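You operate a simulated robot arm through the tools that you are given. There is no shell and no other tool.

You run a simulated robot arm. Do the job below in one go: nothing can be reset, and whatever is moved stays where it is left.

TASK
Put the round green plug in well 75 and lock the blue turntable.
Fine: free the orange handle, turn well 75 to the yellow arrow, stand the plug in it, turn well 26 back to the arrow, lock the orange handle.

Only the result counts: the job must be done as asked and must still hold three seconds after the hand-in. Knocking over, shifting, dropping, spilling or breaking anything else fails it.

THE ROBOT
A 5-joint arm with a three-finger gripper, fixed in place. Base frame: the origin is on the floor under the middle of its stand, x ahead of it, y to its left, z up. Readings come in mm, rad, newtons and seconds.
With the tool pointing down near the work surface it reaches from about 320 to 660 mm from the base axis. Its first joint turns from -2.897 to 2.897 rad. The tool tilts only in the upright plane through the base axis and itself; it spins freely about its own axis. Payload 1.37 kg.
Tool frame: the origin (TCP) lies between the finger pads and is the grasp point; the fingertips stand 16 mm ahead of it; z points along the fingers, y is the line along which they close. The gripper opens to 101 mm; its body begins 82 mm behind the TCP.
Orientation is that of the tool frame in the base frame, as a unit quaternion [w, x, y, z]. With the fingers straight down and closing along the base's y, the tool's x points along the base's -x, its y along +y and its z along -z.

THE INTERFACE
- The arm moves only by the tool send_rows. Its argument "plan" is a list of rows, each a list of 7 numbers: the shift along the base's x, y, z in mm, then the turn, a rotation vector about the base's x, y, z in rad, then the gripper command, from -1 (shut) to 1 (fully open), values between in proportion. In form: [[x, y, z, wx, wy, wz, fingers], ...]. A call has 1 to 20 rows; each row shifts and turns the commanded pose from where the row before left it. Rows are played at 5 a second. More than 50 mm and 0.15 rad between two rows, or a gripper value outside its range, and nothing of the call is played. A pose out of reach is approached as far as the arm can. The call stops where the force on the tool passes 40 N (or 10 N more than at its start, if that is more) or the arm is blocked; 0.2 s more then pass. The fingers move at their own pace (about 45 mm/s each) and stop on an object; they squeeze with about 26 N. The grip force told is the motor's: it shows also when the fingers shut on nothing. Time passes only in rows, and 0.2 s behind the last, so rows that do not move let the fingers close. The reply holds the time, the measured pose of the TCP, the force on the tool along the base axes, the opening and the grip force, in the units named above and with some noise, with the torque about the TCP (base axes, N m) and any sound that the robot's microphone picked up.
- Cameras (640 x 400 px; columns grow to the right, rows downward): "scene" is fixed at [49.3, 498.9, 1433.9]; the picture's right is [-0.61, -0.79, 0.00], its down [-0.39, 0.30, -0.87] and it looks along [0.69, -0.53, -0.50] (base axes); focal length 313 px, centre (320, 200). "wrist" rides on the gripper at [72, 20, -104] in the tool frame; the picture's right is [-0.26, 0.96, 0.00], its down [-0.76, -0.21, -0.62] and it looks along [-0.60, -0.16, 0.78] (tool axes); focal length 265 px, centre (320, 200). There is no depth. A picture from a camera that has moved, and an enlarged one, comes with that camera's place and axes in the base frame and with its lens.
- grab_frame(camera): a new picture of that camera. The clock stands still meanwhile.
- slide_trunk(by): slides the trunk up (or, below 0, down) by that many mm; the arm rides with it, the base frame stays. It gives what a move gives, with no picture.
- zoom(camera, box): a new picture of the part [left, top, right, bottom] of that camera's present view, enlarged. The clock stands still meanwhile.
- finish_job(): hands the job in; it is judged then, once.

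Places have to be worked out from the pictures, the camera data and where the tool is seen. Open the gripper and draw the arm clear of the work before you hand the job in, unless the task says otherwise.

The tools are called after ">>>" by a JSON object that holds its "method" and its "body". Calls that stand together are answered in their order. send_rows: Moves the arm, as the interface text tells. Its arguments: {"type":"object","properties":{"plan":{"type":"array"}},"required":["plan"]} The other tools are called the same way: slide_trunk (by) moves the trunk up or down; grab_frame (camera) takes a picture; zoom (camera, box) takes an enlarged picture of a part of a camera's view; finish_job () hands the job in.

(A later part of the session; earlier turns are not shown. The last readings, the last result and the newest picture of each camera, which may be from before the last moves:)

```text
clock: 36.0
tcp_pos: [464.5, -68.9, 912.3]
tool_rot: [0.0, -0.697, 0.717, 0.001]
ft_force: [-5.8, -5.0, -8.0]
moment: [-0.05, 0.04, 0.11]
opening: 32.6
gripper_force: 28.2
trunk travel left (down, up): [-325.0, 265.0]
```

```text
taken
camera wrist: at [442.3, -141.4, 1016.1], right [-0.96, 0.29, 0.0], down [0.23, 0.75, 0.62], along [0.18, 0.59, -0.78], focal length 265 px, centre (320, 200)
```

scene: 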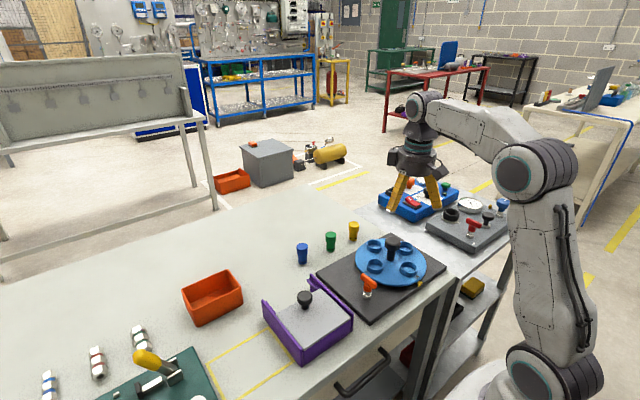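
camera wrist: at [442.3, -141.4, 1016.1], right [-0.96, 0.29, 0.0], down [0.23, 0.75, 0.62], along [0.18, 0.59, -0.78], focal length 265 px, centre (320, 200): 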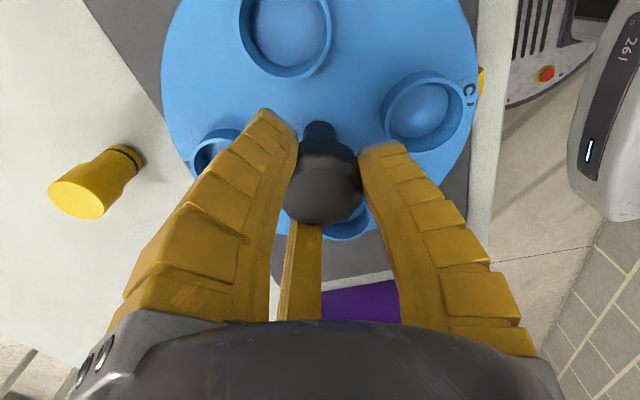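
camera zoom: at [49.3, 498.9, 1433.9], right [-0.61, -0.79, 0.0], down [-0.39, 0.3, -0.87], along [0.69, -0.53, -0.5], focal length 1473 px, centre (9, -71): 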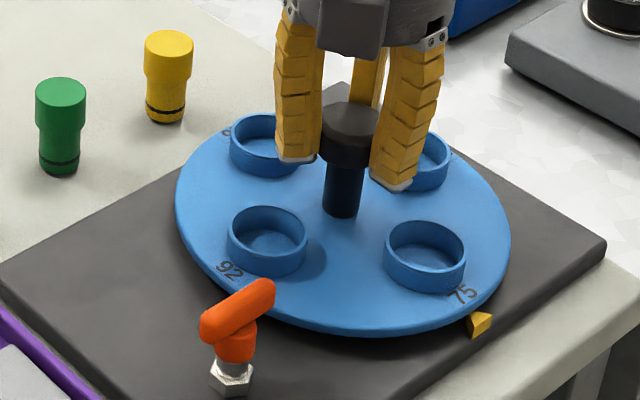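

Well 75 has arrived at the arrow (within about 1°). I add the last 0.02 rad, then open the fingers and lift off.

>>> {"method": "send_rows", "body": {"plan": [[0, 0, 0, 0, 0, 0.022, -1], [0, 0, 0, 0, 0, 0, -1], [0, 0, 0, 0, 0, 0, 0], [0, 0, 0, 0, 0, 0, 0.6], [0, 0, 0, 0, 0, 0, 0.6], [0, 0, 0, 0, 0, 0, 0.6]]}}

>>> {"method": "zoom", "body": {"camera": "scene", "box": [330, 215, 442, 300]}}

```text
clock: 37.4
tcp_pos: [464.8, -69.0, 911.4]
tool_rot: [0.0, -0.704, 0.71, 0.0]
ft_force: [0.1, 1.5, -0.3]
moment: [-0.01, 0.01, -0.01]
opening: 82.8
gripper_force: 2.0
trunk travel left (down, up): [-325.0, 265.0]
```

```text
4.71 times, centred on (386, 258) of scene
camera zoom: at [49.3, 498.9, 1433.9], right [-0.61, -0.79, 0.0], down [-0.39, 0.3, -0.87], along [0.69, -0.53, -0.5], focal length 1473 px, centre (9, -71)
```

zoom: 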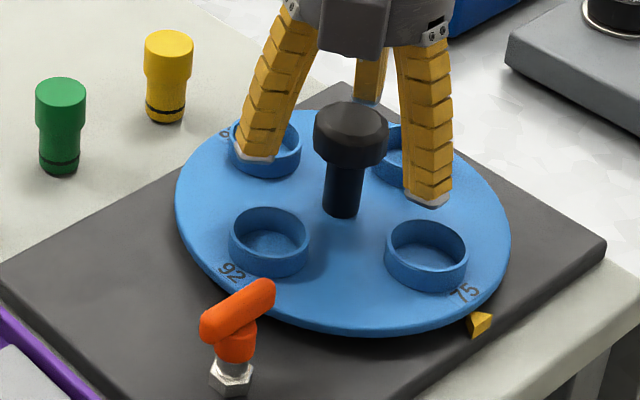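

The turntable stayed with 75 at the arrow. I lift and move towards the green plug, near (612, 5), with tips well above all plugs.

>>> {"method": "send_rows", "body": {"plan": [[0, 0, 25, 0, 0, 0, 0.6], [0, 0, 25, 0, 0, 0, 0.6], [0, 0, 25, 0, 0, 0, 0.6], [30, 15, 0, 0, 0, 0, 0.4], [40, 20, 0, 0, 0, 0, 0.3], [40, 20, 0, 0, 0, 0, 0.3], [38, 19, 0, 0, 0, 0, 0.3], [0, 0, 0, 0, 0, 0, 0.3]]}}

>>> {"method": "grab_frame", "body": {"camera": "wrist"}}

```text
clock: 39.2
tcp_pos: [591.0, 4.6, 977.8]
tool_rot: [0.0, -0.705, 0.709, 0.001]
ft_force: [0.0, -0.3, 0.1]
moment: [0.0, -0.04, -0.02]
opening: 68.6
gripper_force: 2.5
out of reach, approached as far as the arm can: row 7
trunk travel left (down, up): [-325.0, 265.0]
```

```text
taken
camera wrist: at [571.1, -67.0, 1081.5], right [-0.96, 0.27, 0.0], down [0.21, 0.75, 0.62], along [0.17, 0.6, -0.78], focal length 265 px, centre (320, 200)
```

wrist: 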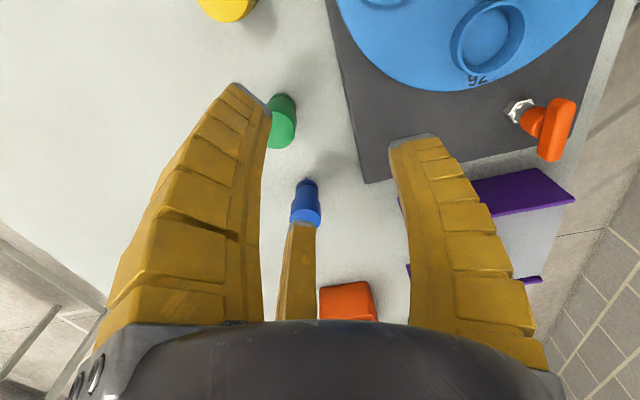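

The reach ends near 592 mm at this height. The green plug is at about (625, 12), so I go lower first (tips stay above the plug tops at about z = 914) and test the reach there.

>>> {"method": "send_rows", "body": {"plan": [[-5, 0, -24, 0, 0, 0, 0.3], [0, 0, -24, 0, 0, 0, 0.3], [15, 0, 0, 0, 0, 0, 0.3], [15, 0, 0, 0, 0, 0, 0.3], [15, 0, 0, 0, 0, 0, 0.3], [0, 0, 0, 0, 0, 0, 0.3]]}}

```text
clock: 40.6
tcp_pos: [618.0, 3.5, 926.6]
tool_rot: [0.0, -0.705, 0.709, -0.001]
ft_force: [0.2, -0.5, 0.1]
moment: [0.03, 0.01, -0.03]
opening: 68.6
gripper_force: 1.6
out of reach, approached as far as the arm can: row 5
trunk travel left (down, up): [-325.0, 265.0]
```

Reach grows as the arm gets lower relative to the trunk, so raising the trunk by 100 mm will give margin at the plug. I do that (the arm rides up too), then look from above.

>>> {"method": "slide_trunk", "body": {"by": 100}}

>>> {"method": "send_rows", "body": {"plan": [[0, -2, -25, 0, 0, 0, 0.3], [0, -2, -25, 0, 0, 0, 0.3], [0, -2, -20, 0, 0, 0, 0.3], [0, 0, 0, 0, 0, 0, 0.3]]}}

>>> {"method": "grab_frame", "body": {"camera": "wrist"}}

>>> {"method": "zoom", "body": {"camera": "wrist", "box": [224, 60, 432, 190]}}

```text
clock: 41.9
tcp_pos: [617.7, 4.1, 1027.1]
tool_rot: [0.0, -0.705, 0.71, 0.0]
ft_force: [0.3, -0.1, -0.1]
moment: [-0.01, 0.01, -0.01]
opening: 68.5
gripper_force: 2.3
trunk travel left (down, up): [-425.0, 165.0]
```

```text
clock: 42.9
tcp_pos: [616.3, -2.1, 956.6]
tool_rot: [-0.001, -0.704, 0.71, 0.0]
ft_force: [0.4, -0.4, -0.5]
moment: [0.01, -0.01, -0.01]
opening: 68.5
gripper_force: 2.4
trunk travel left (down, up): [-425.0, 165.0]
```

```text
taken
camera wrist: at [595.1, -74.4, 1060.5], right [-0.96, 0.27, 0.0], down [0.21, 0.75, 0.62], along [0.17, 0.6, -0.78], focal length 265 px, centre (320, 200)
```

wrist: 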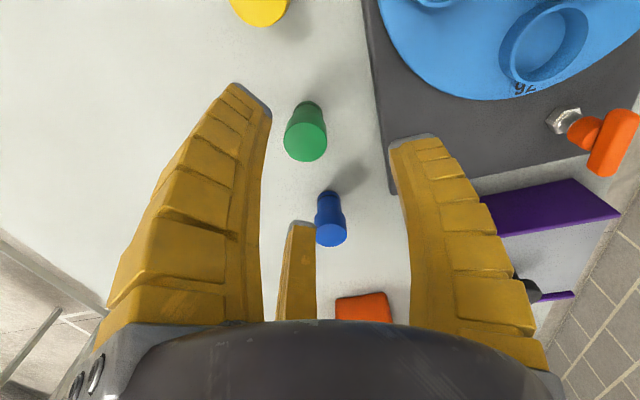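

```text
3.08 times, centred on (328, 125) of wrist
camera zoom: at [595.1, -74.4, 1060.5], right [-0.96, 0.27, 0.0], down [0.21, 0.75, 0.62], along [0.17, 0.6, -0.78], focal length 817 px, centre (295, 431)
```

zoom: 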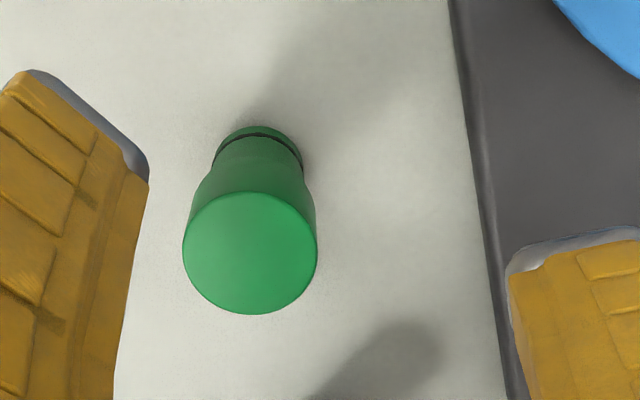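

The green plug's top comes out near (629, 9, 878). I move above it and take a closer view to refine before descending.

>>> {"method": "send_rows", "body": {"plan": [[6, 5, 0, 0, 0, 0, 0.3], [6, 5, -12, 0, 0, 0, 0.3], [0, 0, -20, 0, 0, 0, 0.3], [0, 0, 0, 0, 0, 0, 0.3]]}}

>>> {"method": "zoom", "body": {"camera": "wrist", "box": [204, 90, 444, 240]}}

>>> {"method": "zoom", "body": {"camera": "scene", "box": [280, 190, 400, 270]}}

```text
clock: 43.9
tcp_pos: [629.3, 8.0, 923.6]
tool_rot: [0.0, -0.705, 0.71, 0.0]
ft_force: [-0.6, 0.6, 0.4]
moment: [0.03, 0.02, 0.03]
opening: 68.6
gripper_force: 2.5
trunk travel left (down, up): [-425.0, 165.0]
```

```text
2.67 times, centred on (324, 165) of wrist
camera zoom: at [608.5, -63.7, 1027.1], right [-0.96, 0.27, 0.0], down [0.21, 0.75, 0.62], along [0.17, 0.6, -0.78], focal length 708 px, centre (309, 293)
```

zoom: 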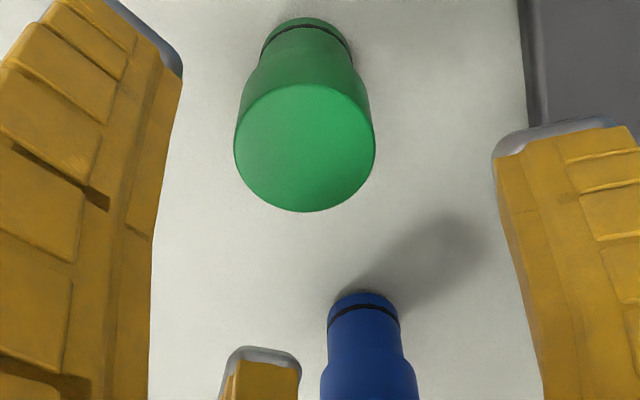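

```text
5.00 times, centred on (340, 230) of scene
camera zoom: at [49.3, 498.9, 1433.9], right [-0.61, -0.79, 0.0], down [-0.39, 0.3, -0.87], along [0.69, -0.53, -0.5], focal length 1565 px, centre (220, 50)
```

zoom: 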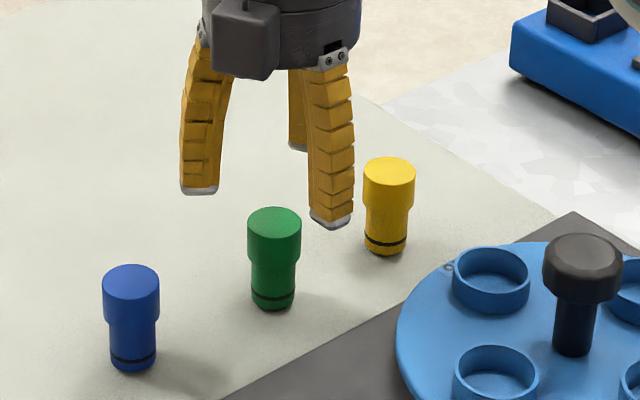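

Refined plug axis: about (629.8, 9.2), top z ≈ 877, table ≈ 822; the neighbours are about 100 mm away. I correct by about 1 mm and descend to TCP z ≈ 866 around the plug's wide head.

>>> {"method": "send_rows", "body": {"plan": [[0.5, 1.2, -15, 0, 0, 0, 0.3], [0, 0, -15, 0, 0, 0, 0.3], [0, 0, -15, 0, 0, 0, 0.3], [0, 0, -12.5, 0, 0, 0, 0.3], [0, 0, 0, 0, 0, 0, 0.3]]}}

>>> {"method": "zoom", "body": {"camera": "wrist", "box": [204, 90, 444, 240]}}

>>> {"method": "zoom", "body": {"camera": "scene", "box": [280, 190, 400, 270]}}

```text
clock: 45.1
tcp_pos: [628.1, 9.1, 866.7]
tool_rot: [0.0, -0.705, 0.709, 0.0]
ft_force: [0.1, -0.6, 0.0]
moment: [0.01, -0.02, 0.0]
opening: 68.6
gripper_force: 2.3
trunk travel left (down, up): [-425.0, 165.0]
```

```text
2.67 times, centred on (324, 165) of wrist
camera zoom: at [607.5, -62.6, 969.9], right [-0.96, 0.27, 0.0], down [0.21, 0.75, 0.62], along [0.17, 0.6, -0.78], focal length 708 px, centre (309, 293)
```

zoom: 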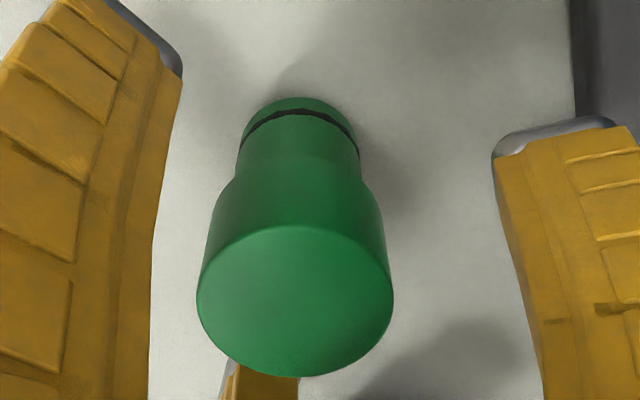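

```text
5.00 times, centred on (340, 230) of scene
camera zoom: at [49.3, 498.9, 1433.9], right [-0.61, -0.79, 0.0], down [-0.39, 0.3, -0.87], along [0.69, -0.53, -0.5], focal length 1565 px, centre (220, 50)
```

zoom: 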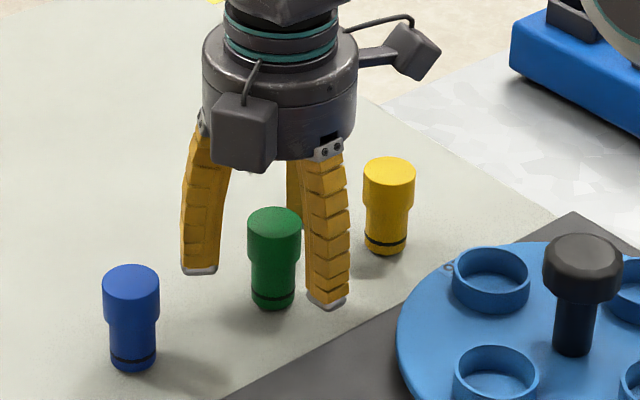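

The plug's top centre computes to (630, 9), well centred. I close on it.

>>> {"method": "send_rows", "body": {"plan": [[1, 0, 0, 0, 0, 0, 0.1], [0, 0, 0, 0, 0, 0, -0.15], [0, 0, 0, 0, 0, 0, -0.4], [0, 0, 0, 0, 0, 0, -1], [0, 0, 0, 0, 0, 0, -1], [0, 0, 0, 0, 0, 0, -1]]}}

>>> {"method": "zoom", "body": {"camera": "wrist", "box": [204, 90, 444, 240]}}

>>> {"method": "zoom", "body": {"camera": "scene", "box": [280, 190, 400, 270]}}

```text
clock: 46.5
tcp_pos: [629.3, 9.5, 866.5]
tool_rot: [0.001, -0.706, 0.709, 0.0]
ft_force: [-1.1, 0.2, 7.3]
moment: [0.04, 0.08, -0.02]
opening: 26.6
gripper_force: 26.1
trunk travel left (down, up): [-425.0, 165.0]
```

```text
2.67 times, centred on (324, 165) of wrist
camera zoom: at [608.3, -62.4, 971.0], right [-0.96, 0.27, 0.0], down [0.21, 0.75, 0.62], along [0.17, 0.6, -0.78], focal length 708 px, centre (309, 293)
```

zoom: 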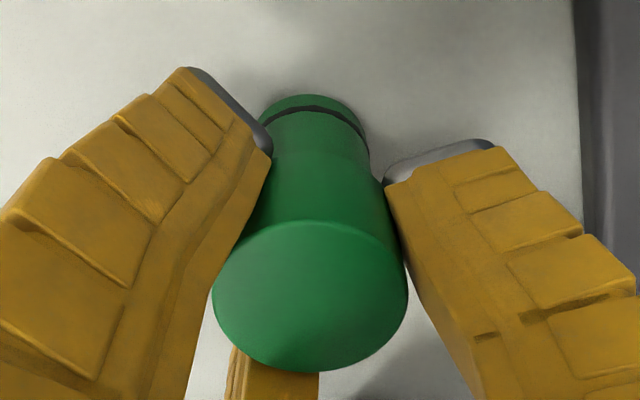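

```text
5.00 times, centred on (340, 230) of scene
camera zoom: at [49.3, 498.9, 1433.9], right [-0.61, -0.79, 0.0], down [-0.39, 0.3, -0.87], along [0.69, -0.53, -0.5], focal length 1565 px, centre (220, 50)
```

zoom: 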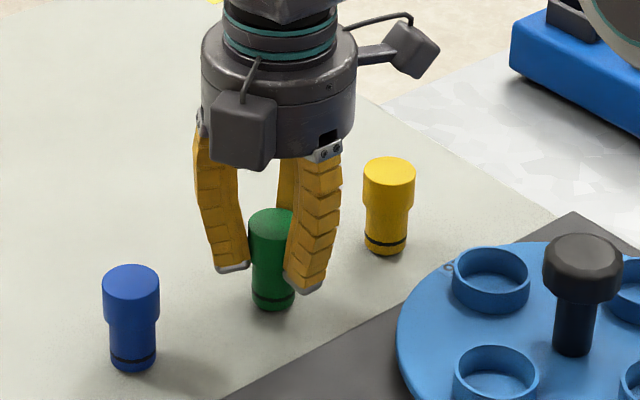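

The plug is gripped with the tips wrapped under its wide head. I lift it slowly and check.

>>> {"method": "send_rows", "body": {"plan": [[0, 0, 8, 0, 0, 0, -1], [0, 0, 12, 0, 0, 0, -1], [0, 0, 20, 0, 0, 0, -1], [0, 0, 20, 0, 0, 0, -1], [0, 0, 20, 0, 0, 0, -1], [0, 0, 0, 0, 0, 0, -1]]}}

>>> {"method": "grab_frame", "body": {"camera": "wrist"}}

>>> {"method": "zoom", "body": {"camera": "scene", "box": [280, 170, 440, 270]}}

```text
clock: 47.9
tcp_pos: [629.2, 8.9, 946.1]
tool_rot: [0.0, -0.705, 0.709, 0.001]
ft_force: [-0.1, -0.2, -1.3]
moment: [0.0, 0.0, 0.02]
opening: 24.5
gripper_force: 26.3
trunk travel left (down, up): [-425.0, 165.0]
```

```text
taken
camera wrist: at [608.4, -62.7, 1050.6], right [-0.96, 0.27, 0.0], down [0.21, 0.75, 0.62], along [0.17, 0.6, -0.78], focal length 265 px, centre (320, 200)
```

wrist: 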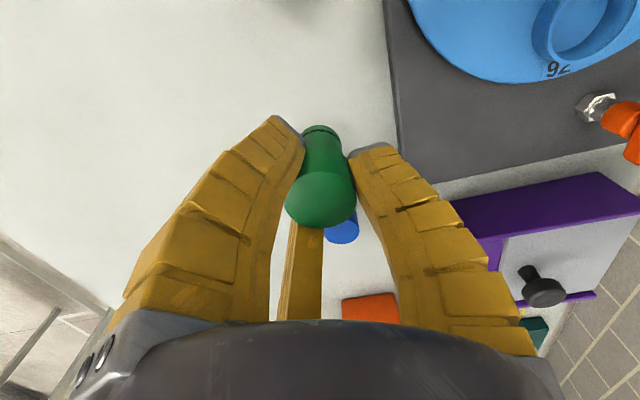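

```text
4.00 times, centred on (360, 220) of scene
camera zoom: at [49.3, 498.9, 1433.9], right [-0.61, -0.79, 0.0], down [-0.39, 0.3, -0.87], along [0.69, -0.53, -0.5], focal length 1252 px, centre (160, 120)
```

zoom: 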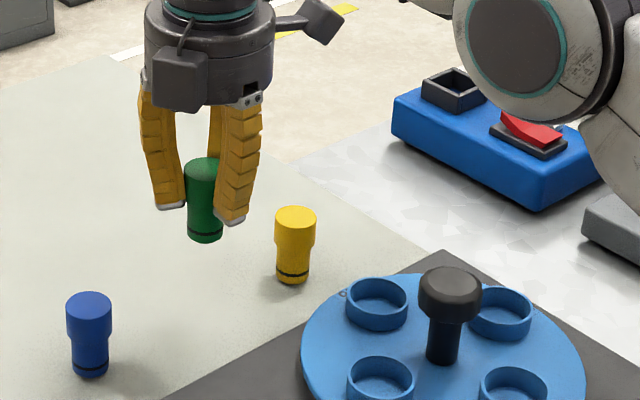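

The plug is lifted and hangs straight. I enlarge to measure its place relative to the TCP.

>>> {"method": "zoom", "body": {"camera": "wrist", "box": [240, 100, 400, 240]}}

>>> {"method": "zoom", "body": {"camera": "scene", "box": [300, 195, 360, 240]}}

```text
2.86 times, centred on (320, 170) of wrist
camera zoom: at [608.4, -62.7, 1050.6], right [-0.96, 0.27, 0.0], down [0.21, 0.75, 0.62], along [0.17, 0.6, -0.78], focal length 758 px, centre (320, 286)
```

zoom: 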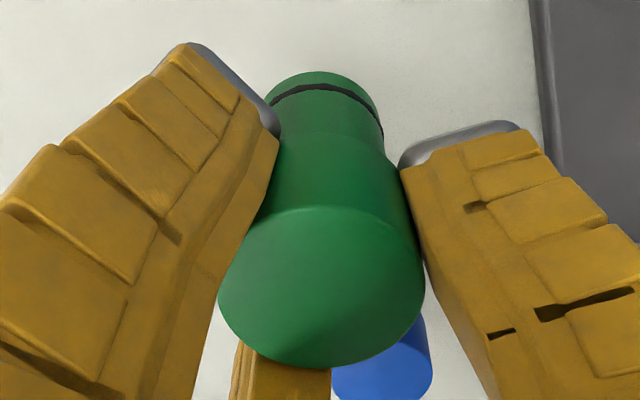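

```text
8.89 times, centred on (330, 218) of scene
camera zoom: at [49.3, 498.9, 1433.9], right [-0.61, -0.79, 0.0], down [-0.39, 0.3, -0.87], along [0.69, -0.53, -0.5], focal length 2782 px, centre (231, 44)
```

zoom: 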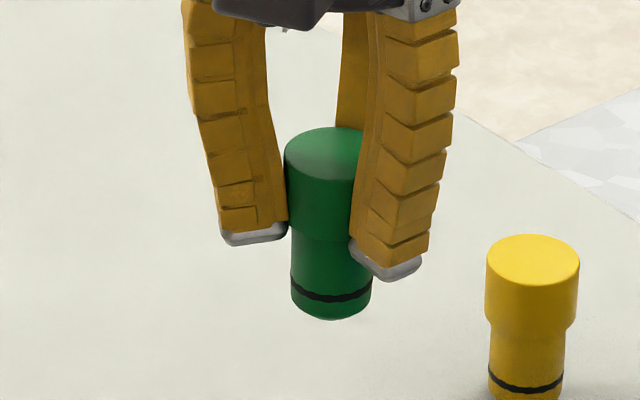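

The plug sits straight in the grip with its base 44.5 mm below the TCP. I carry it inward while rising (clear of the knob) to above well 75 at about (402, -70).

>>> {"method": "send_rows", "body": {"plan": [[-20, -5, 15, 0, 0, 0, -1], [-20, -5, 15, 0, 0, 0, -1], [-20, -5, 15, 0, 0, 0, -1], [-20, -5, 15, 0, 0, 0, -1], [-30, -12, 0, 0, 0, 0, -1], [-30, -12, 0, 0, 0, 0, -1], [-30, -12, 0, 0, 0, 0, -1], [-30, -12, 0, 0, 0, 0, -1], [-27, -11, 0, 0, 0, 0, -1], [0, 0, 0, 0, 0, 0, -1], [0, 0, 0, 0, 0, 0, -1]]}}

>>> {"method": "grab_frame", "body": {"camera": "wrist"}}

>>> {"method": "zoom", "body": {"camera": "scene", "box": [320, 180, 480, 300]}}

```text
clock: 50.3
tcp_pos: [402.5, -67.4, 1006.0]
tool_rot: [0.0, -0.705, 0.71, -0.001]
ft_force: [0.3, 0.2, -1.6]
moment: [-0.03, 0.02, 0.02]
opening: 24.7
gripper_force: 26.2
trunk travel left (down, up): [-425.0, 165.0]
```

```text
taken
camera wrist: at [380.8, -140.3, 1109.8], right [-0.96, 0.27, 0.0], down [0.21, 0.75, 0.62], along [0.17, 0.6, -0.78], focal length 265 px, centre (320, 200)
```

wrist: 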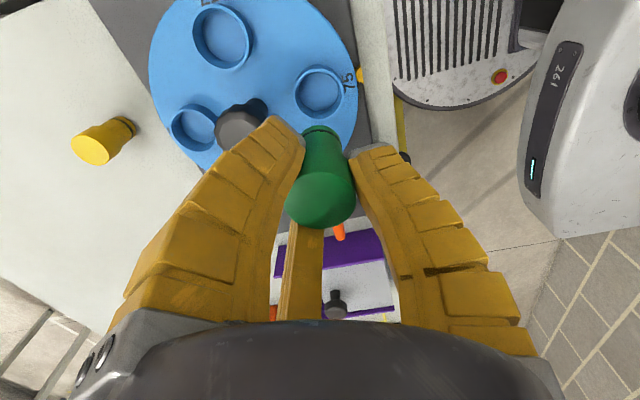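

```text
3.33 times, centred on (400, 240) of scene
camera zoom: at [49.3, 498.9, 1433.9], right [-0.61, -0.79, 0.0], down [-0.39, 0.3, -0.87], along [0.69, -0.53, -0.5], focal length 1043 px, centre (53, 67)
```

zoom: 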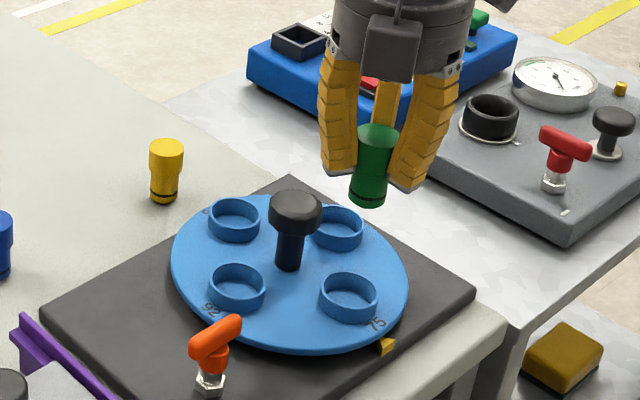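

Well 75 computes to about (402, -70). I enlarge it for a finer fix before lowering.

>>> {"method": "zoom", "body": {"camera": "wrist", "box": [240, 40, 400, 140]}}

```text
4.00 times, centred on (320, 90) of wrist
camera zoom: at [380.8, -140.3, 1109.8], right [-0.96, 0.27, 0.0], down [0.21, 0.75, 0.62], along [0.17, 0.6, -0.78], focal length 1062 px, centre (320, 640)
```

zoom: 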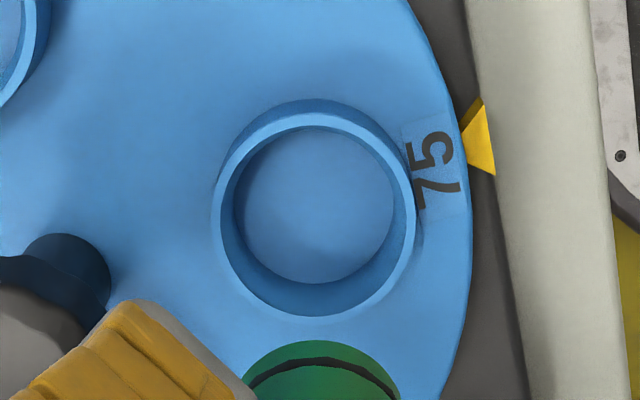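

Well 75's rim centre is (402.1, -69.6). I correct by about 1.7 mm and lower the plug to just above the rim.

>>> {"method": "send_rows", "body": {"plan": [[0.4, -1.7, -20, 0, 0, 0, -1], [0, 0, -20, 0, 0, 0, -1], [0, 0, -20, 0, 0, 0, -1], [0, 0, -20, 0, 0, 0, -1], [0, 0, -14, 0, 0, 0, -1], [0, 0, 0, 0, 0, 0, -1]]}}

>>> {"method": "zoom", "body": {"camera": "wrist", "box": [240, 60, 400, 220]}}

>>> {"method": "zoom", "body": {"camera": "scene", "box": [370, 220, 450, 290]}}

```text
clock: 51.7
tcp_pos: [402.3, -70.1, 910.4]
tool_rot: [0.0, -0.705, 0.71, 0.0]
ft_force: [-0.3, -0.4, -0.6]
moment: [-0.02, 0.02, 0.0]
opening: 25.0
gripper_force: 25.9
trunk travel left (down, up): [-425.0, 165.0]
```

```text
2.50 times, centred on (320, 140) of wrist
camera zoom: at [381.6, -143.0, 1015.0], right [-0.96, 0.27, 0.0], down [0.21, 0.75, 0.62], along [0.17, 0.6, -0.78], focal length 664 px, centre (320, 350)
```

zoom: 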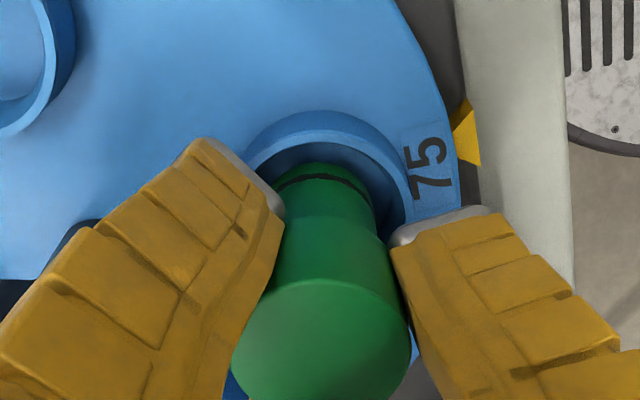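

```text
5.71 times, centred on (410, 255) of scene
camera zoom: at [49.3, 498.9, 1433.9], right [-0.61, -0.79, 0.0], down [-0.39, 0.3, -0.87], along [0.69, -0.53, -0.5], focal length 1788 px, centre (-194, -114)
```

zoom: 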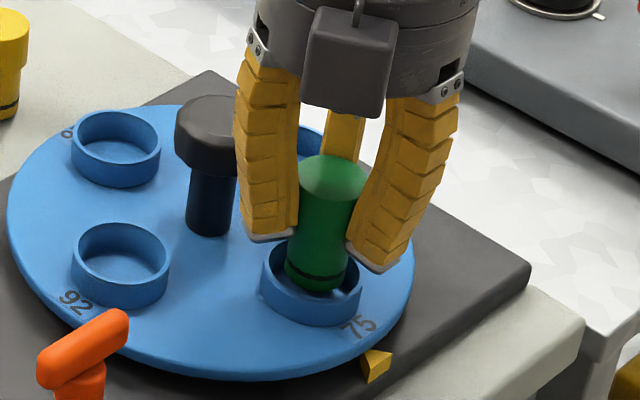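

The plug base is centred over the opening. I lower it in small steps, watching for floor contact.

>>> {"method": "send_rows", "body": {"plan": [[0, 0, -6, 0, 0, 0, -1], [0, 0, -6, 0, 0, 0, -1], [0, 0, -4, 0, 0, 0, -1], [0, 0, 0, 0, 0, 0, -1]]}}

>>> {"method": "send_rows", "body": {"plan": [[0, 0, -2, 0, 0, 0, -1], [0, 0, -1, 0, 0, 0, -1], [0, 0, 0, 0, 0, 0, -1]]}}

```text
clock: 52.7
tcp_pos: [403.1, -71.6, 896.1]
tool_rot: [0.0, -0.705, 0.709, 0.0]
ft_force: [1.2, -0.9, 4.1]
moment: [-0.03, -0.03, -0.01]
opening: 29.2
gripper_force: 26.0
trunk travel left (down, up): [-425.0, 165.0]
```

```text
clock: 53.5
tcp_pos: [402.9, -71.3, 892.9]
tool_rot: [0.0, -0.705, 0.709, 0.0]
ft_force: [0.7, 0.9, 2.1]
moment: [0.05, -0.03, 0.0]
opening: 30.2
gripper_force: 26.4
trunk travel left (down, up): [-425.0, 165.0]
```

The opening widened and a small upward force appeared, so the plug seems to have touched the floor of the well. I check the picture before releasing.

>>> {"method": "zoom", "body": {"camera": "wrist", "box": [240, 60, 400, 220]}}

>>> {"method": "zoom", "body": {"camera": "scene", "box": [370, 220, 450, 290]}}

```text
2.50 times, centred on (320, 140) of wrist
camera zoom: at [381.9, -143.4, 997.1], right [-0.96, 0.27, 0.0], down [0.21, 0.75, 0.62], along [0.17, 0.6, -0.78], focal length 664 px, centre (320, 350)
```

zoom: 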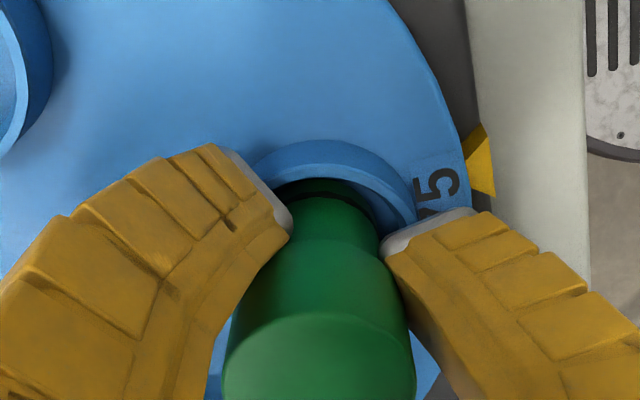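

```text
5.71 times, centred on (410, 255) of scene
camera zoom: at [49.3, 498.9, 1433.9], right [-0.61, -0.79, 0.0], down [-0.39, 0.3, -0.87], along [0.69, -0.53, -0.5], focal length 1788 px, centre (-194, -114)
```

zoom: 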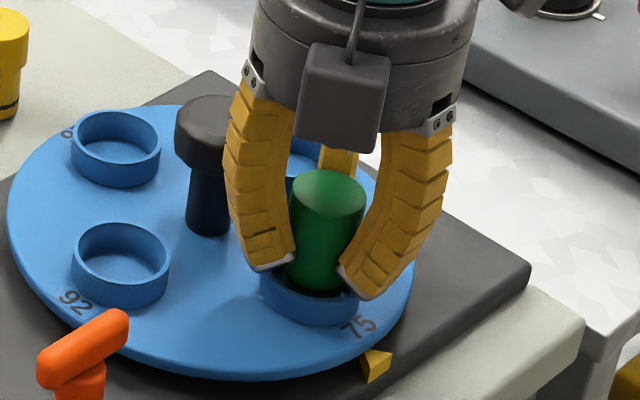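

The plug stands in the well (its ring is inside the rim; contact height matches a floor at about z = 851). I open the fingers gently and lift straight up.

>>> {"method": "send_rows", "body": {"plan": [[0, 0, 0, 0, 0, 0, -0.2], [0, 0, 0, 0, 0, 0, 0], [0, 0, 0, 0, 0, 0, 0.3], [0, 0, 0, 0, 0, 0, 0.3], [0, 0, 0, 0, 0, 0, 0.3]]}}

>>> {"method": "zoom", "body": {"camera": "scene", "box": [370, 220, 450, 290]}}

>>> {"method": "zoom", "body": {"camera": "wrist", "box": [200, 40, 440, 240]}}

```text
clock: 54.7
tcp_pos: [403.6, -71.6, 893.1]
tool_rot: [0.0, -0.704, 0.71, 0.0]
ft_force: [0.0, -0.4, -0.8]
moment: [0.02, 0.0, -0.02]
opening: 68.6
gripper_force: 2.5
trunk travel left (down, up): [-425.0, 165.0]
```

```text
5.71 times, centred on (410, 255) of scene
camera zoom: at [49.3, 498.9, 1433.9], right [-0.61, -0.79, 0.0], down [-0.39, 0.3, -0.87], along [0.69, -0.53, -0.5], focal length 1788 px, centre (-194, -114)
```

zoom: 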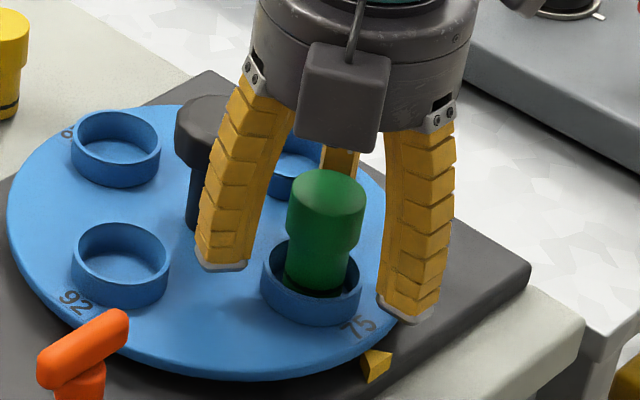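

```text
2.00 times, centred on (320, 140) of wrist
camera zoom: at [382.0, -143.5, 997.3], right [-0.96, 0.27, 0.0], down [0.21, 0.75, 0.62], along [0.17, 0.6, -0.78], focal length 531 px, centre (320, 320)
```

zoom: 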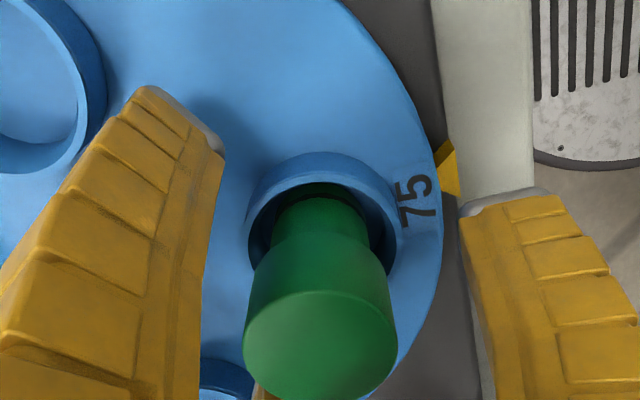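

The plug stands upright in well 75. I lift clear, move back over the knob and spin the tool to 30° so that the plug lies midway between two fingers when I grip the knob.

>>> {"method": "send_rows", "body": {"plan": [[0, 0, 15, 0, 0, 0, 0.3], [0, 0, 25, 0, 0, 0, 0.4], [0, 0, 30, 0, 0, 0, 0.6], [0, 0, 30, 0, 0, 0, 0.6], [10, 0.3, 0, 0, 0, -0.149, 0.6], [10, 0.3, 0, 0, 0, -0.149, 0.6], [10, 0.3, 0, 0, 0, -0.149, 0.6], [10, 0.3, 0, 0, 0, -0.149, 0.6], [10, 0.3, 0, 0, 0, -0.149, 0.6], [6, 0.3, 0, 0, 0, -0.149, 0.6], [5, 0, 0, 0, 0, -0.145, 0.6], [0, 0, 0, 0, 0, 0, 0.6]]}}

>>> {"method": "grab_frame", "body": {"camera": "wrist"}}

>>> {"method": "zoom", "body": {"camera": "scene", "box": [330, 200, 458, 300]}}

```text
clock: 57.3
tcp_pos: [464.1, -69.5, 992.9]
tool_rot: [0.0, -0.257, 0.966, 0.0]
ft_force: [0.1, 0.3, -0.6]
moment: [-0.02, 0.01, 0.01]
opening: 83.0
gripper_force: 1.9
trunk travel left (down, up): [-425.0, 165.0]
```

```text
taken
camera wrist: at [390.6, -88.1, 1097.2], right [-0.25, 0.97, 0.0], down [0.76, 0.2, 0.62], along [0.6, 0.16, -0.78], focal length 265 px, centre (320, 200)
```

wrist: 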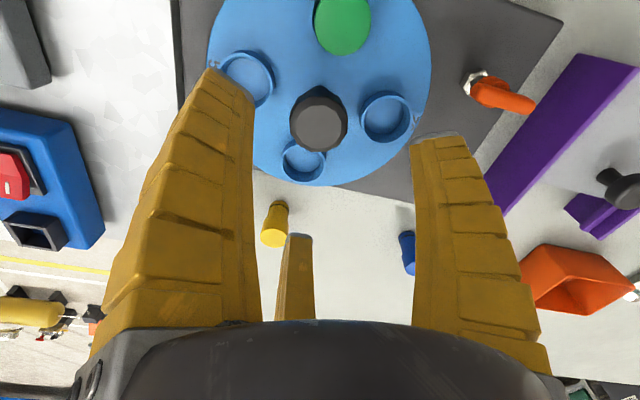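

```text
4.00 times, centred on (394, 250) of scene
camera zoom: at [49.3, 498.9, 1433.9], right [-0.61, -0.79, 0.0], down [-0.39, 0.3, -0.87], along [0.69, -0.53, -0.5], focal length 1252 px, centre (24, 0)
```

zoom: 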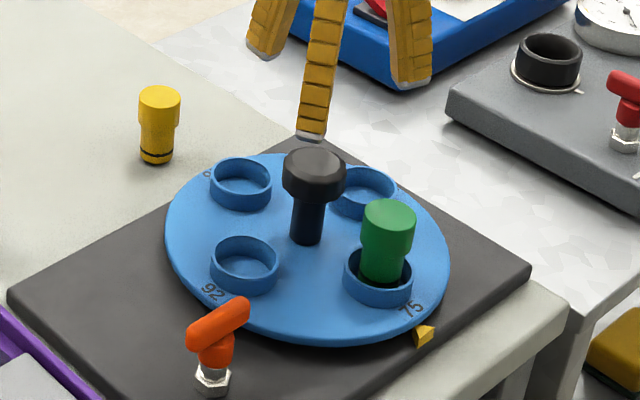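

Spin is 0.52 rad with the plug midway between two fingers. I descend around the knob to TCP z ≈ 912 and grip it.

>>> {"method": "send_rows", "body": {"plan": [[0.2, -0.2, -20, 0, 0, 0, 0.6], [0, 0, -20, 0, 0, 0, 0.6], [0, 0, -20, 0, 0, 0, 0.6], [0, 0, -15, 0, 0, 0, 0.6], [0, 0, -6, 0, 0, 0, 0.6], [0, 0, 0, 0, 0, 0, 0.6]]}}

>>> {"method": "zoom", "body": {"camera": "wrist", "box": [164, 0, 484, 260]}}

```text
clock: 58.7
tcp_pos: [465.0, -69.7, 912.6]
tool_rot: [0.0, -0.259, 0.966, 0.0]
ft_force: [0.1, -0.4, 0.2]
moment: [0.02, 0.01, -0.04]
opening: 82.7
gripper_force: 1.5
trunk travel left (down, up): [-425.0, 165.0]
```

```text
1.54 times, centred on (324, 130) of wrist
camera zoom: at [392.1, -88.9, 1016.7], right [-0.25, 0.97, 0.0], down [0.76, 0.2, 0.62], along [0.6, 0.16, -0.78], focal length 408 px, centre (314, 308)
```

zoom: 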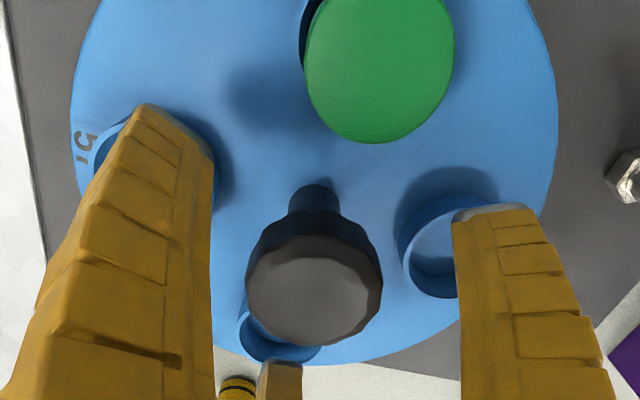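

The plug is clear of the fingers and the knob is centred. I close on the knob.

>>> {"method": "send_rows", "body": {"plan": [[0, 0, 0, 0, 0, 0, 0.2], [0, 0, 0, 0, 0, 0, -0.1], [0, 0, 0, 0, 0, 0, -1], [0, 0, 0, 0, 0, 0, -1], [0, 0, 0, 0, 0, 0, -1]]}}

>>> {"method": "zoom", "body": {"camera": "wrist", "box": [164, 0, 484, 260]}}

```text
clock: 59.9
tcp_pos: [464.3, -69.9, 915.3]
tool_rot: [0.002, -0.259, 0.966, -0.001]
ft_force: [-0.6, 0.3, 10.2]
moment: [0.0, -0.13, 0.0]
opening: 34.7
gripper_force: 28.3
trunk travel left (down, up): [-425.0, 165.0]
```

```text
1.54 times, centred on (324, 130) of wrist
camera zoom: at [391.7, -88.9, 1017.9], right [-0.25, 0.97, 0.0], down [0.76, 0.2, 0.62], along [0.6, 0.16, -0.78], focal length 408 px, centre (314, 308)
```

zoom: 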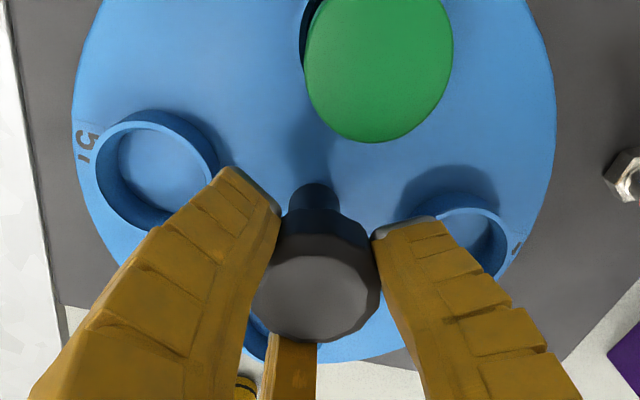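

Gripped. I turn clockwise (back the way it came) in gentle batches.

>>> {"method": "send_rows", "body": {"plan": [[0, 0, 0.5, 0, 0, -0.06, -1], [0, 0, 0.5, 0, 0, -0.1, -1], [0, 0, 0, 0, 0, -0.1, -1], [0, 0, 0, 0, 0, -0.1, -1], [0, 0, 0, 0, 0, -0.1, -1], [0, 0, 0, 0, 0, 0, -1]]}}

>>> {"method": "zoom", "body": {"camera": "scene", "box": [330, 200, 458, 300]}}

```text
clock: 61.3
tcp_pos: [464.2, -70.0, 913.6]
tool_rot: [0.001, -0.031, 1.0, 0.0]
ft_force: [3.8, -0.6, 8.7]
moment: [0.08, 0.06, -0.03]
opening: 34.3
gripper_force: 28.3
trunk travel left (down, up): [-425.0, 165.0]
```

```text
4.00 times, centred on (394, 250) of scene
camera zoom: at [49.3, 498.9, 1433.9], right [-0.61, -0.79, 0.0], down [-0.39, 0.3, -0.87], along [0.69, -0.53, -0.5], focal length 1252 px, centre (24, 0)
```

zoom: 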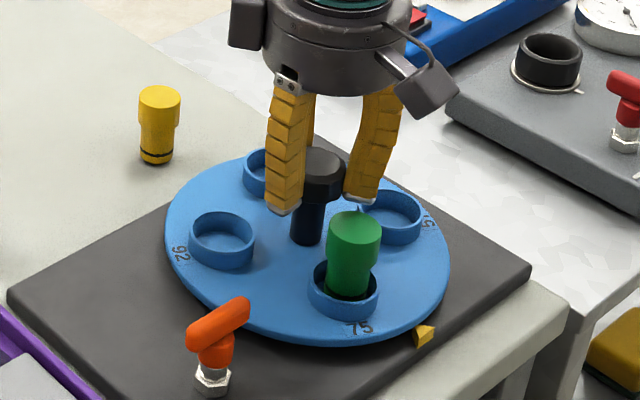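

The table turns smoothly and the plug stands steady. I continue clockwise.

>>> {"method": "send_rows", "body": {"plan": [[0, 0, 0, 0, 0, -0.12, -1], [0, 0, 0, 0, 0, -0.12, -1], [0, 0, 0, 0, 0, -0.12, -1], [0, 0, 0, 0, 0, -0.12, -1], [0, 0, 0, 0, 0, -0.12, -1], [0, 0, 0, 0, 0, -0.12, -1], [0, 0, 0, 0, 0, 0, -1]]}}

>>> {"method": "send_rows", "body": {"plan": [[0, 0, 0, 0, 0, -0.12, -1], [0, 0, 0, 0, 0, -0.12, -1], [0, 0, 0, 0, 0, -0.12, -1], [0, 0, 0, 0, 0, -0.12, -1], [0, 0, 0, 0, 0, -0.12, -1], [0, 0, 0, 0, 0, -0.12, -1], [0, 0, 0, 0, 0, 0, -1]]}}

>>> {"method": "zoom", "body": {"camera": "scene", "box": [330, 200, 458, 300]}}

```text
clock: 62.9
tcp_pos: [465.9, -70.1, 913.4]
tool_rot: [0.0, 0.323, 0.946, 0.0]
ft_force: [3.1, -4.1, 8.5]
moment: [-0.08, -0.03, -0.05]
opening: 34.6
gripper_force: 28.0
trunk travel left (down, up): [-425.0, 165.0]
```

```text
clock: 64.5
tcp_pos: [464.7, -69.3, 914.6]
tool_rot: [0.001, 0.636, 0.772, 0.001]
ft_force: [4.3, -2.5, 12.4]
moment: [0.01, -0.07, -0.04]
opening: 35.4
gripper_force: 28.1
trunk travel left (down, up): [-425.0, 165.0]
```

```text
4.00 times, centred on (394, 250) of scene
camera zoom: at [49.3, 498.9, 1433.9], right [-0.61, -0.79, 0.0], down [-0.39, 0.3, -0.87], along [0.69, -0.53, -0.5], focal length 1252 px, centre (24, 0)
```

zoom: 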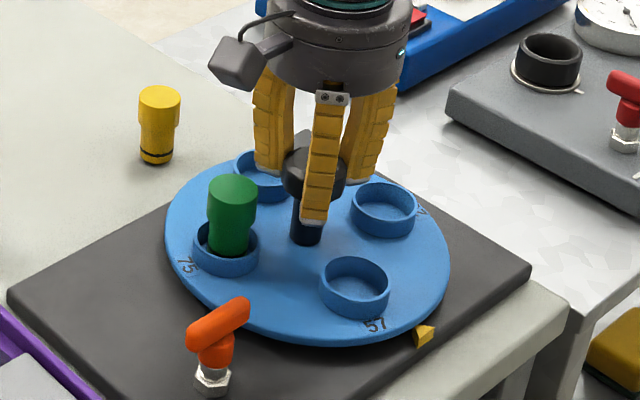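

About 1.90 rad done; 1.24 rad remain. I continue and then compare well 26 with the arrow.

>>> {"method": "send_rows", "body": {"plan": [[0, 0, 0, 0, 0, -0.12, -1], [0, 0, 0, 0, 0, -0.12, -1], [0, 0, 0, 0, 0, -0.12, -1], [0, 0, 0, 0, 0, -0.12, -1], [0, 0, 0, 0, 0, -0.12, -1], [0, 0, 0, 0, 0, 0, -1]]}}

>>> {"method": "send_rows", "body": {"plan": [[0, 0, 0, 0, 0, -0.12, -1], [0, 0, 0, 0, 0, -0.12, -1], [0, 0, 0, 0, 0, -0.12, -1], [0, 0, 0, 0, 0, -0.12, -1], [0, 0, 0, 0, 0, -0.12, -1], [0, 0, 0, 0, 0, 0, -1]]}}

>>> {"method": "zoom", "body": {"camera": "scene", "box": [330, 215, 442, 300]}}

>>> {"method": "grab_frame", "body": {"camera": "wrist"}}

```text
clock: 65.9
tcp_pos: [464.1, -70.6, 913.5]
tool_rot: [0.0, 0.836, 0.549, 0.001]
ft_force: [5.3, -1.3, 11.4]
moment: [-0.09, -0.07, -0.02]
opening: 35.2
gripper_force: 28.7
trunk travel left (down, up): [-425.0, 165.0]
```

```text
clock: 67.3
tcp_pos: [463.8, -69.8, 913.9]
tool_rot: [0.0, 0.961, 0.278, 0.0]
ft_force: [3.9, -5.5, 12.3]
moment: [-0.12, -0.1, -0.06]
opening: 35.4
gripper_force: 28.7
trunk travel left (down, up): [-425.0, 165.0]
```

```text
4.71 times, centred on (386, 258) of scene
camera zoom: at [49.3, 498.9, 1433.9], right [-0.61, -0.79, 0.0], down [-0.39, 0.3, -0.87], along [0.69, -0.53, -0.5], focal length 1473 px, centre (9, -71)
```

zoom: 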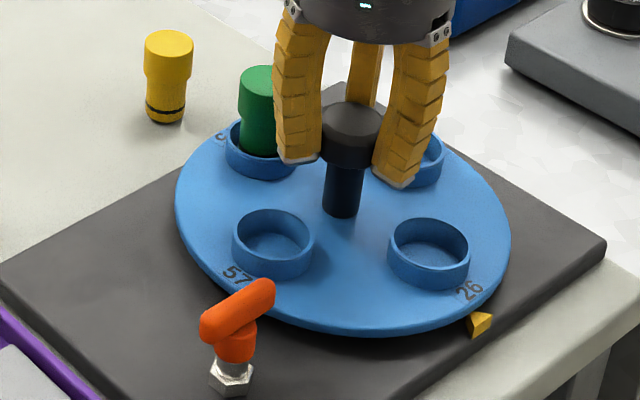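

```text
taken
camera wrist: at [535.2, -48.3, 1017.7], right [0.29, -0.96, 0.0], down [-0.75, -0.23, 0.62], along [-0.59, -0.18, -0.78], focal length 265 px, centre (320, 200)
```

wrist: 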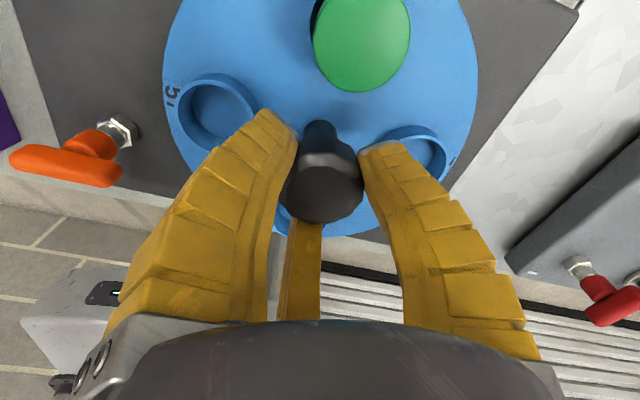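

Well 26 is about 2° short of its original place. I turn the last 0.038 rad and compare with the first picture using the same crop.

>>> {"method": "send_rows", "body": {"plan": [[0, 0, 0, 0, 0, -0.038, -1], [0, 0, 0, 0, 0, 0, -1], [0, 0, 0, 0, 0, 0, -1]]}}

>>> {"method": "zoom", "body": {"camera": "scene", "box": [340, 230, 436, 290]}}

```text
clock: 68.1
tcp_pos: [464.0, -69.9, 912.3]
tool_rot: [-0.001, 0.966, 0.259, 0.001]
ft_force: [3.3, -5.2, 12.6]
moment: [-0.11, -0.06, -0.02]
opening: 35.3
gripper_force: 28.3
trunk travel left (down, up): [-425.0, 165.0]
```

```text
6.67 times, centred on (388, 260) of scene
camera zoom: at [49.3, 498.9, 1433.9], right [-0.61, -0.79, 0.0], down [-0.39, 0.3, -0.87], along [0.69, -0.53, -0.5], focal length 2086 px, centre (-133, -200)
```

zoom: 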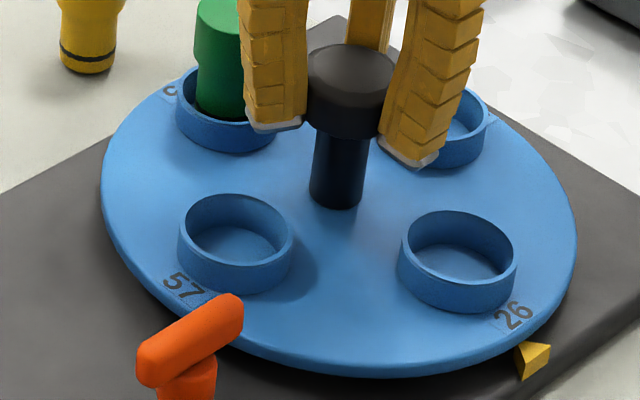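

It matches within 1–2 pixels. I compare with the finer original crop around label 57.

>>> {"method": "zoom", "body": {"camera": "scene", "box": [345, 260, 393, 305]}}

```text
8.89 times, centred on (369, 282) of scene
camera zoom: at [49.3, 498.9, 1433.9], right [-0.61, -0.79, 0.0], down [-0.39, 0.3, -0.87], along [0.69, -0.53, -0.5], focal length 2782 px, centre (-116, -533)
```

zoom: 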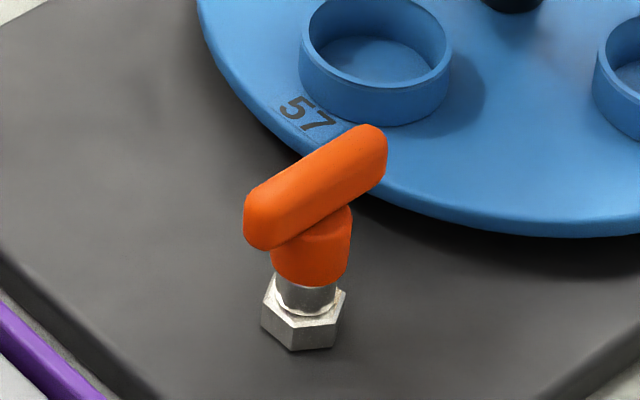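

The alignment matches the original to about half a degree. I add a tiny 0.008 rad, open the fingers and lift off the knob.

>>> {"method": "send_rows", "body": {"plan": [[0, 0, 0, 0, 0, -0.008, -1], [0, 0, 0, 0, 0, 0, -1], [0, 0, 0, 0, 0, 0, -0.1], [0, 0, 0, 0, 0, 0, 0.3], [0, 0, 0, 0, 0, 0, 0.6], [0, 0, 0, 0, 0, 0, 0.6]]}}

>>> {"method": "zoom", "body": {"camera": "scene", "box": [340, 230, 436, 290]}}

>>> {"method": "zoom", "body": {"camera": "wrist", "box": [164, 0, 484, 260]}}

```text
clock: 69.5
tcp_pos: [463.9, -69.3, 913.4]
tool_rot: [0.001, 0.966, 0.257, 0.001]
ft_force: [-1.0, -0.4, 0.1]
moment: [-0.02, -0.01, 0.0]
opening: 82.9
gripper_force: 0.7
trunk travel left (down, up): [-425.0, 165.0]
```

```text
6.67 times, centred on (388, 260) of scene
camera zoom: at [49.3, 498.9, 1433.9], right [-0.61, -0.79, 0.0], down [-0.39, 0.3, -0.87], along [0.69, -0.53, -0.5], focal length 2086 px, centre (-133, -200)
```

zoom: 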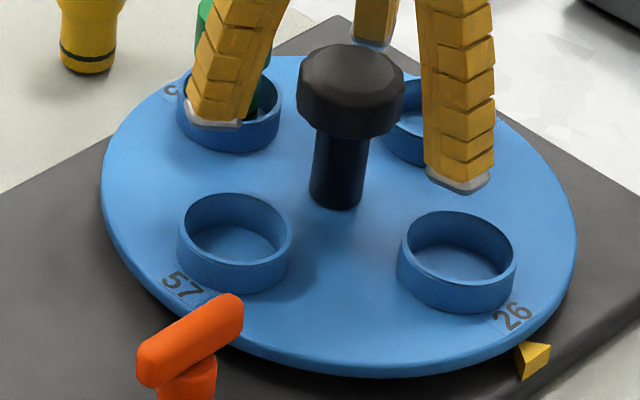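

```text
1.54 times, centred on (324, 130) of wrist
camera zoom: at [536.5, -50.6, 1017.2], right [0.25, -0.97, 0.0], down [-0.76, -0.19, 0.62], along [-0.6, -0.15, -0.78], focal length 408 px, centre (314, 308)
```

zoom: 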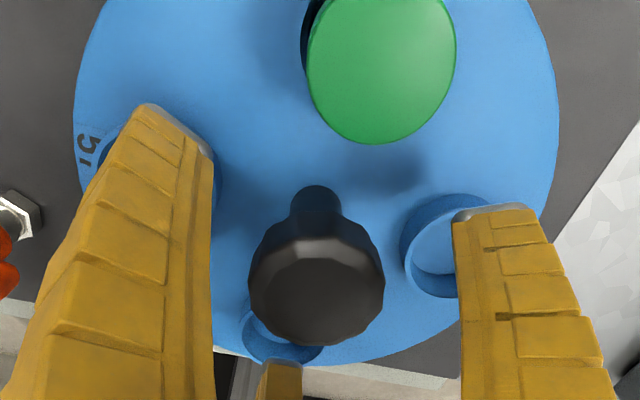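

The turntable stayed at the original alignment with 26 at the arrow. I lift clear, go back over the handle and spin to -1.57 rad for gripping its bar, which now lies along y.

>>> {"method": "send_rows", "body": {"plan": [[0, 0, 20, 0, 0, 0, 0.6], [0, 0, 25, 0, 0, 0, 0.6], [0, 0, 25, 0, 0, 0, 0.6], [-7.6, 19.2, 5, 0, 0, 0.15, 0.4], [-7.6, 19.2, 0, 0, 0, 0.15, 0.19], [-7.6, 19.2, 0, 0, 0, 0.15, 0.19], [-7.6, 19.2, 0, 0, 0, 0.15, 0.19], [-7.6, 19.2, 0, 0, 0, 0.15, 0.19], [-7.6, 19.2, 0, 0, 0, 0.15, 0.19], [-7.4, 19.3, 0, 0, 0, 0.15, 0.19], [0, 0, 0, 0, 0, 0, 0.19]]}}

>>> {"method": "grab_frame", "body": {"camera": "wrist"}}

>>> {"method": "zoom", "body": {"camera": "scene", "box": [320, 200, 448, 300]}}

```text
clock: 71.9
tcp_pos: [412.4, 64.7, 989.0]
tool_rot: [0.001, 0.707, 0.707, 0.001]
ft_force: [0.2, 0.7, -0.6]
moment: [-0.02, 0.01, -0.05]
opening: 63.4
gripper_force: 2.5
trunk travel left (down, up): [-425.0, 165.0]
```

```text
taken
camera wrist: at [430.6, 137.0, 1092.4], right [0.96, -0.27, 0.0], down [-0.21, -0.76, 0.62], along [-0.16, -0.6, -0.78], focal length 265 px, centre (320, 200)
```

wrist: 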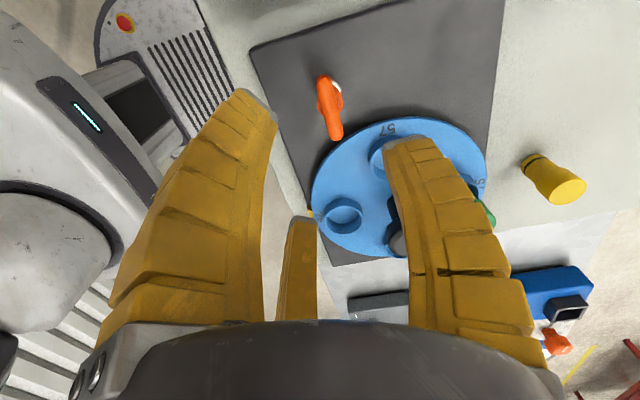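

```text
4.00 times, centred on (384, 250) of scene
camera zoom: at [49.3, 498.9, 1433.9], right [-0.61, -0.79, 0.0], down [-0.39, 0.3, -0.87], along [0.69, -0.53, -0.5], focal length 1252 px, centre (64, 0)
```

zoom: 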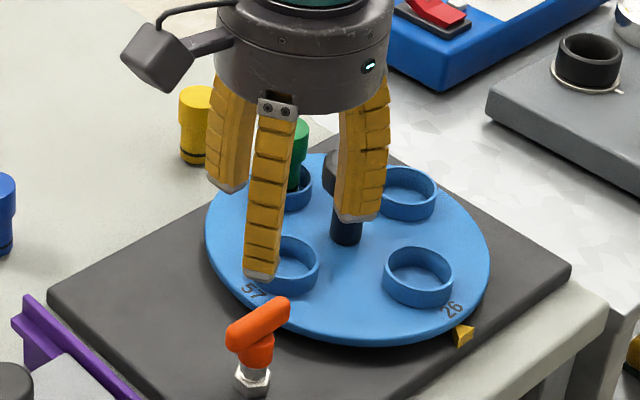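

The tool is above the handle. I enlarge the wrist view to fix the bar's current place.

>>> {"method": "zoom", "body": {"camera": "wrist", "box": [250, 50, 410, 160]}}

```text
3.64 times, centred on (330, 105) of wrist
camera zoom: at [430.6, 137.0, 1092.4], right [0.96, -0.27, 0.0], down [-0.21, -0.76, 0.62], along [-0.16, -0.6, -0.78], focal length 965 px, centre (284, 546)
```

zoom: 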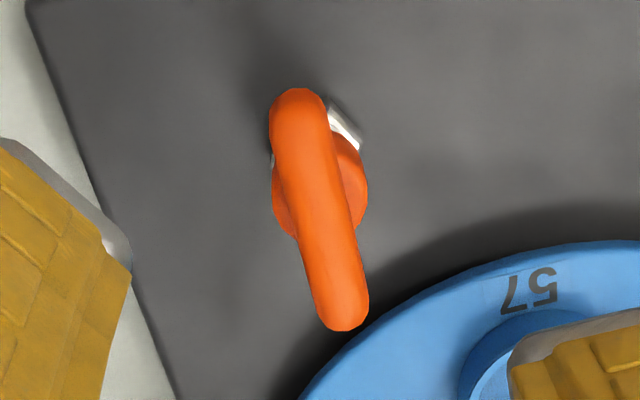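

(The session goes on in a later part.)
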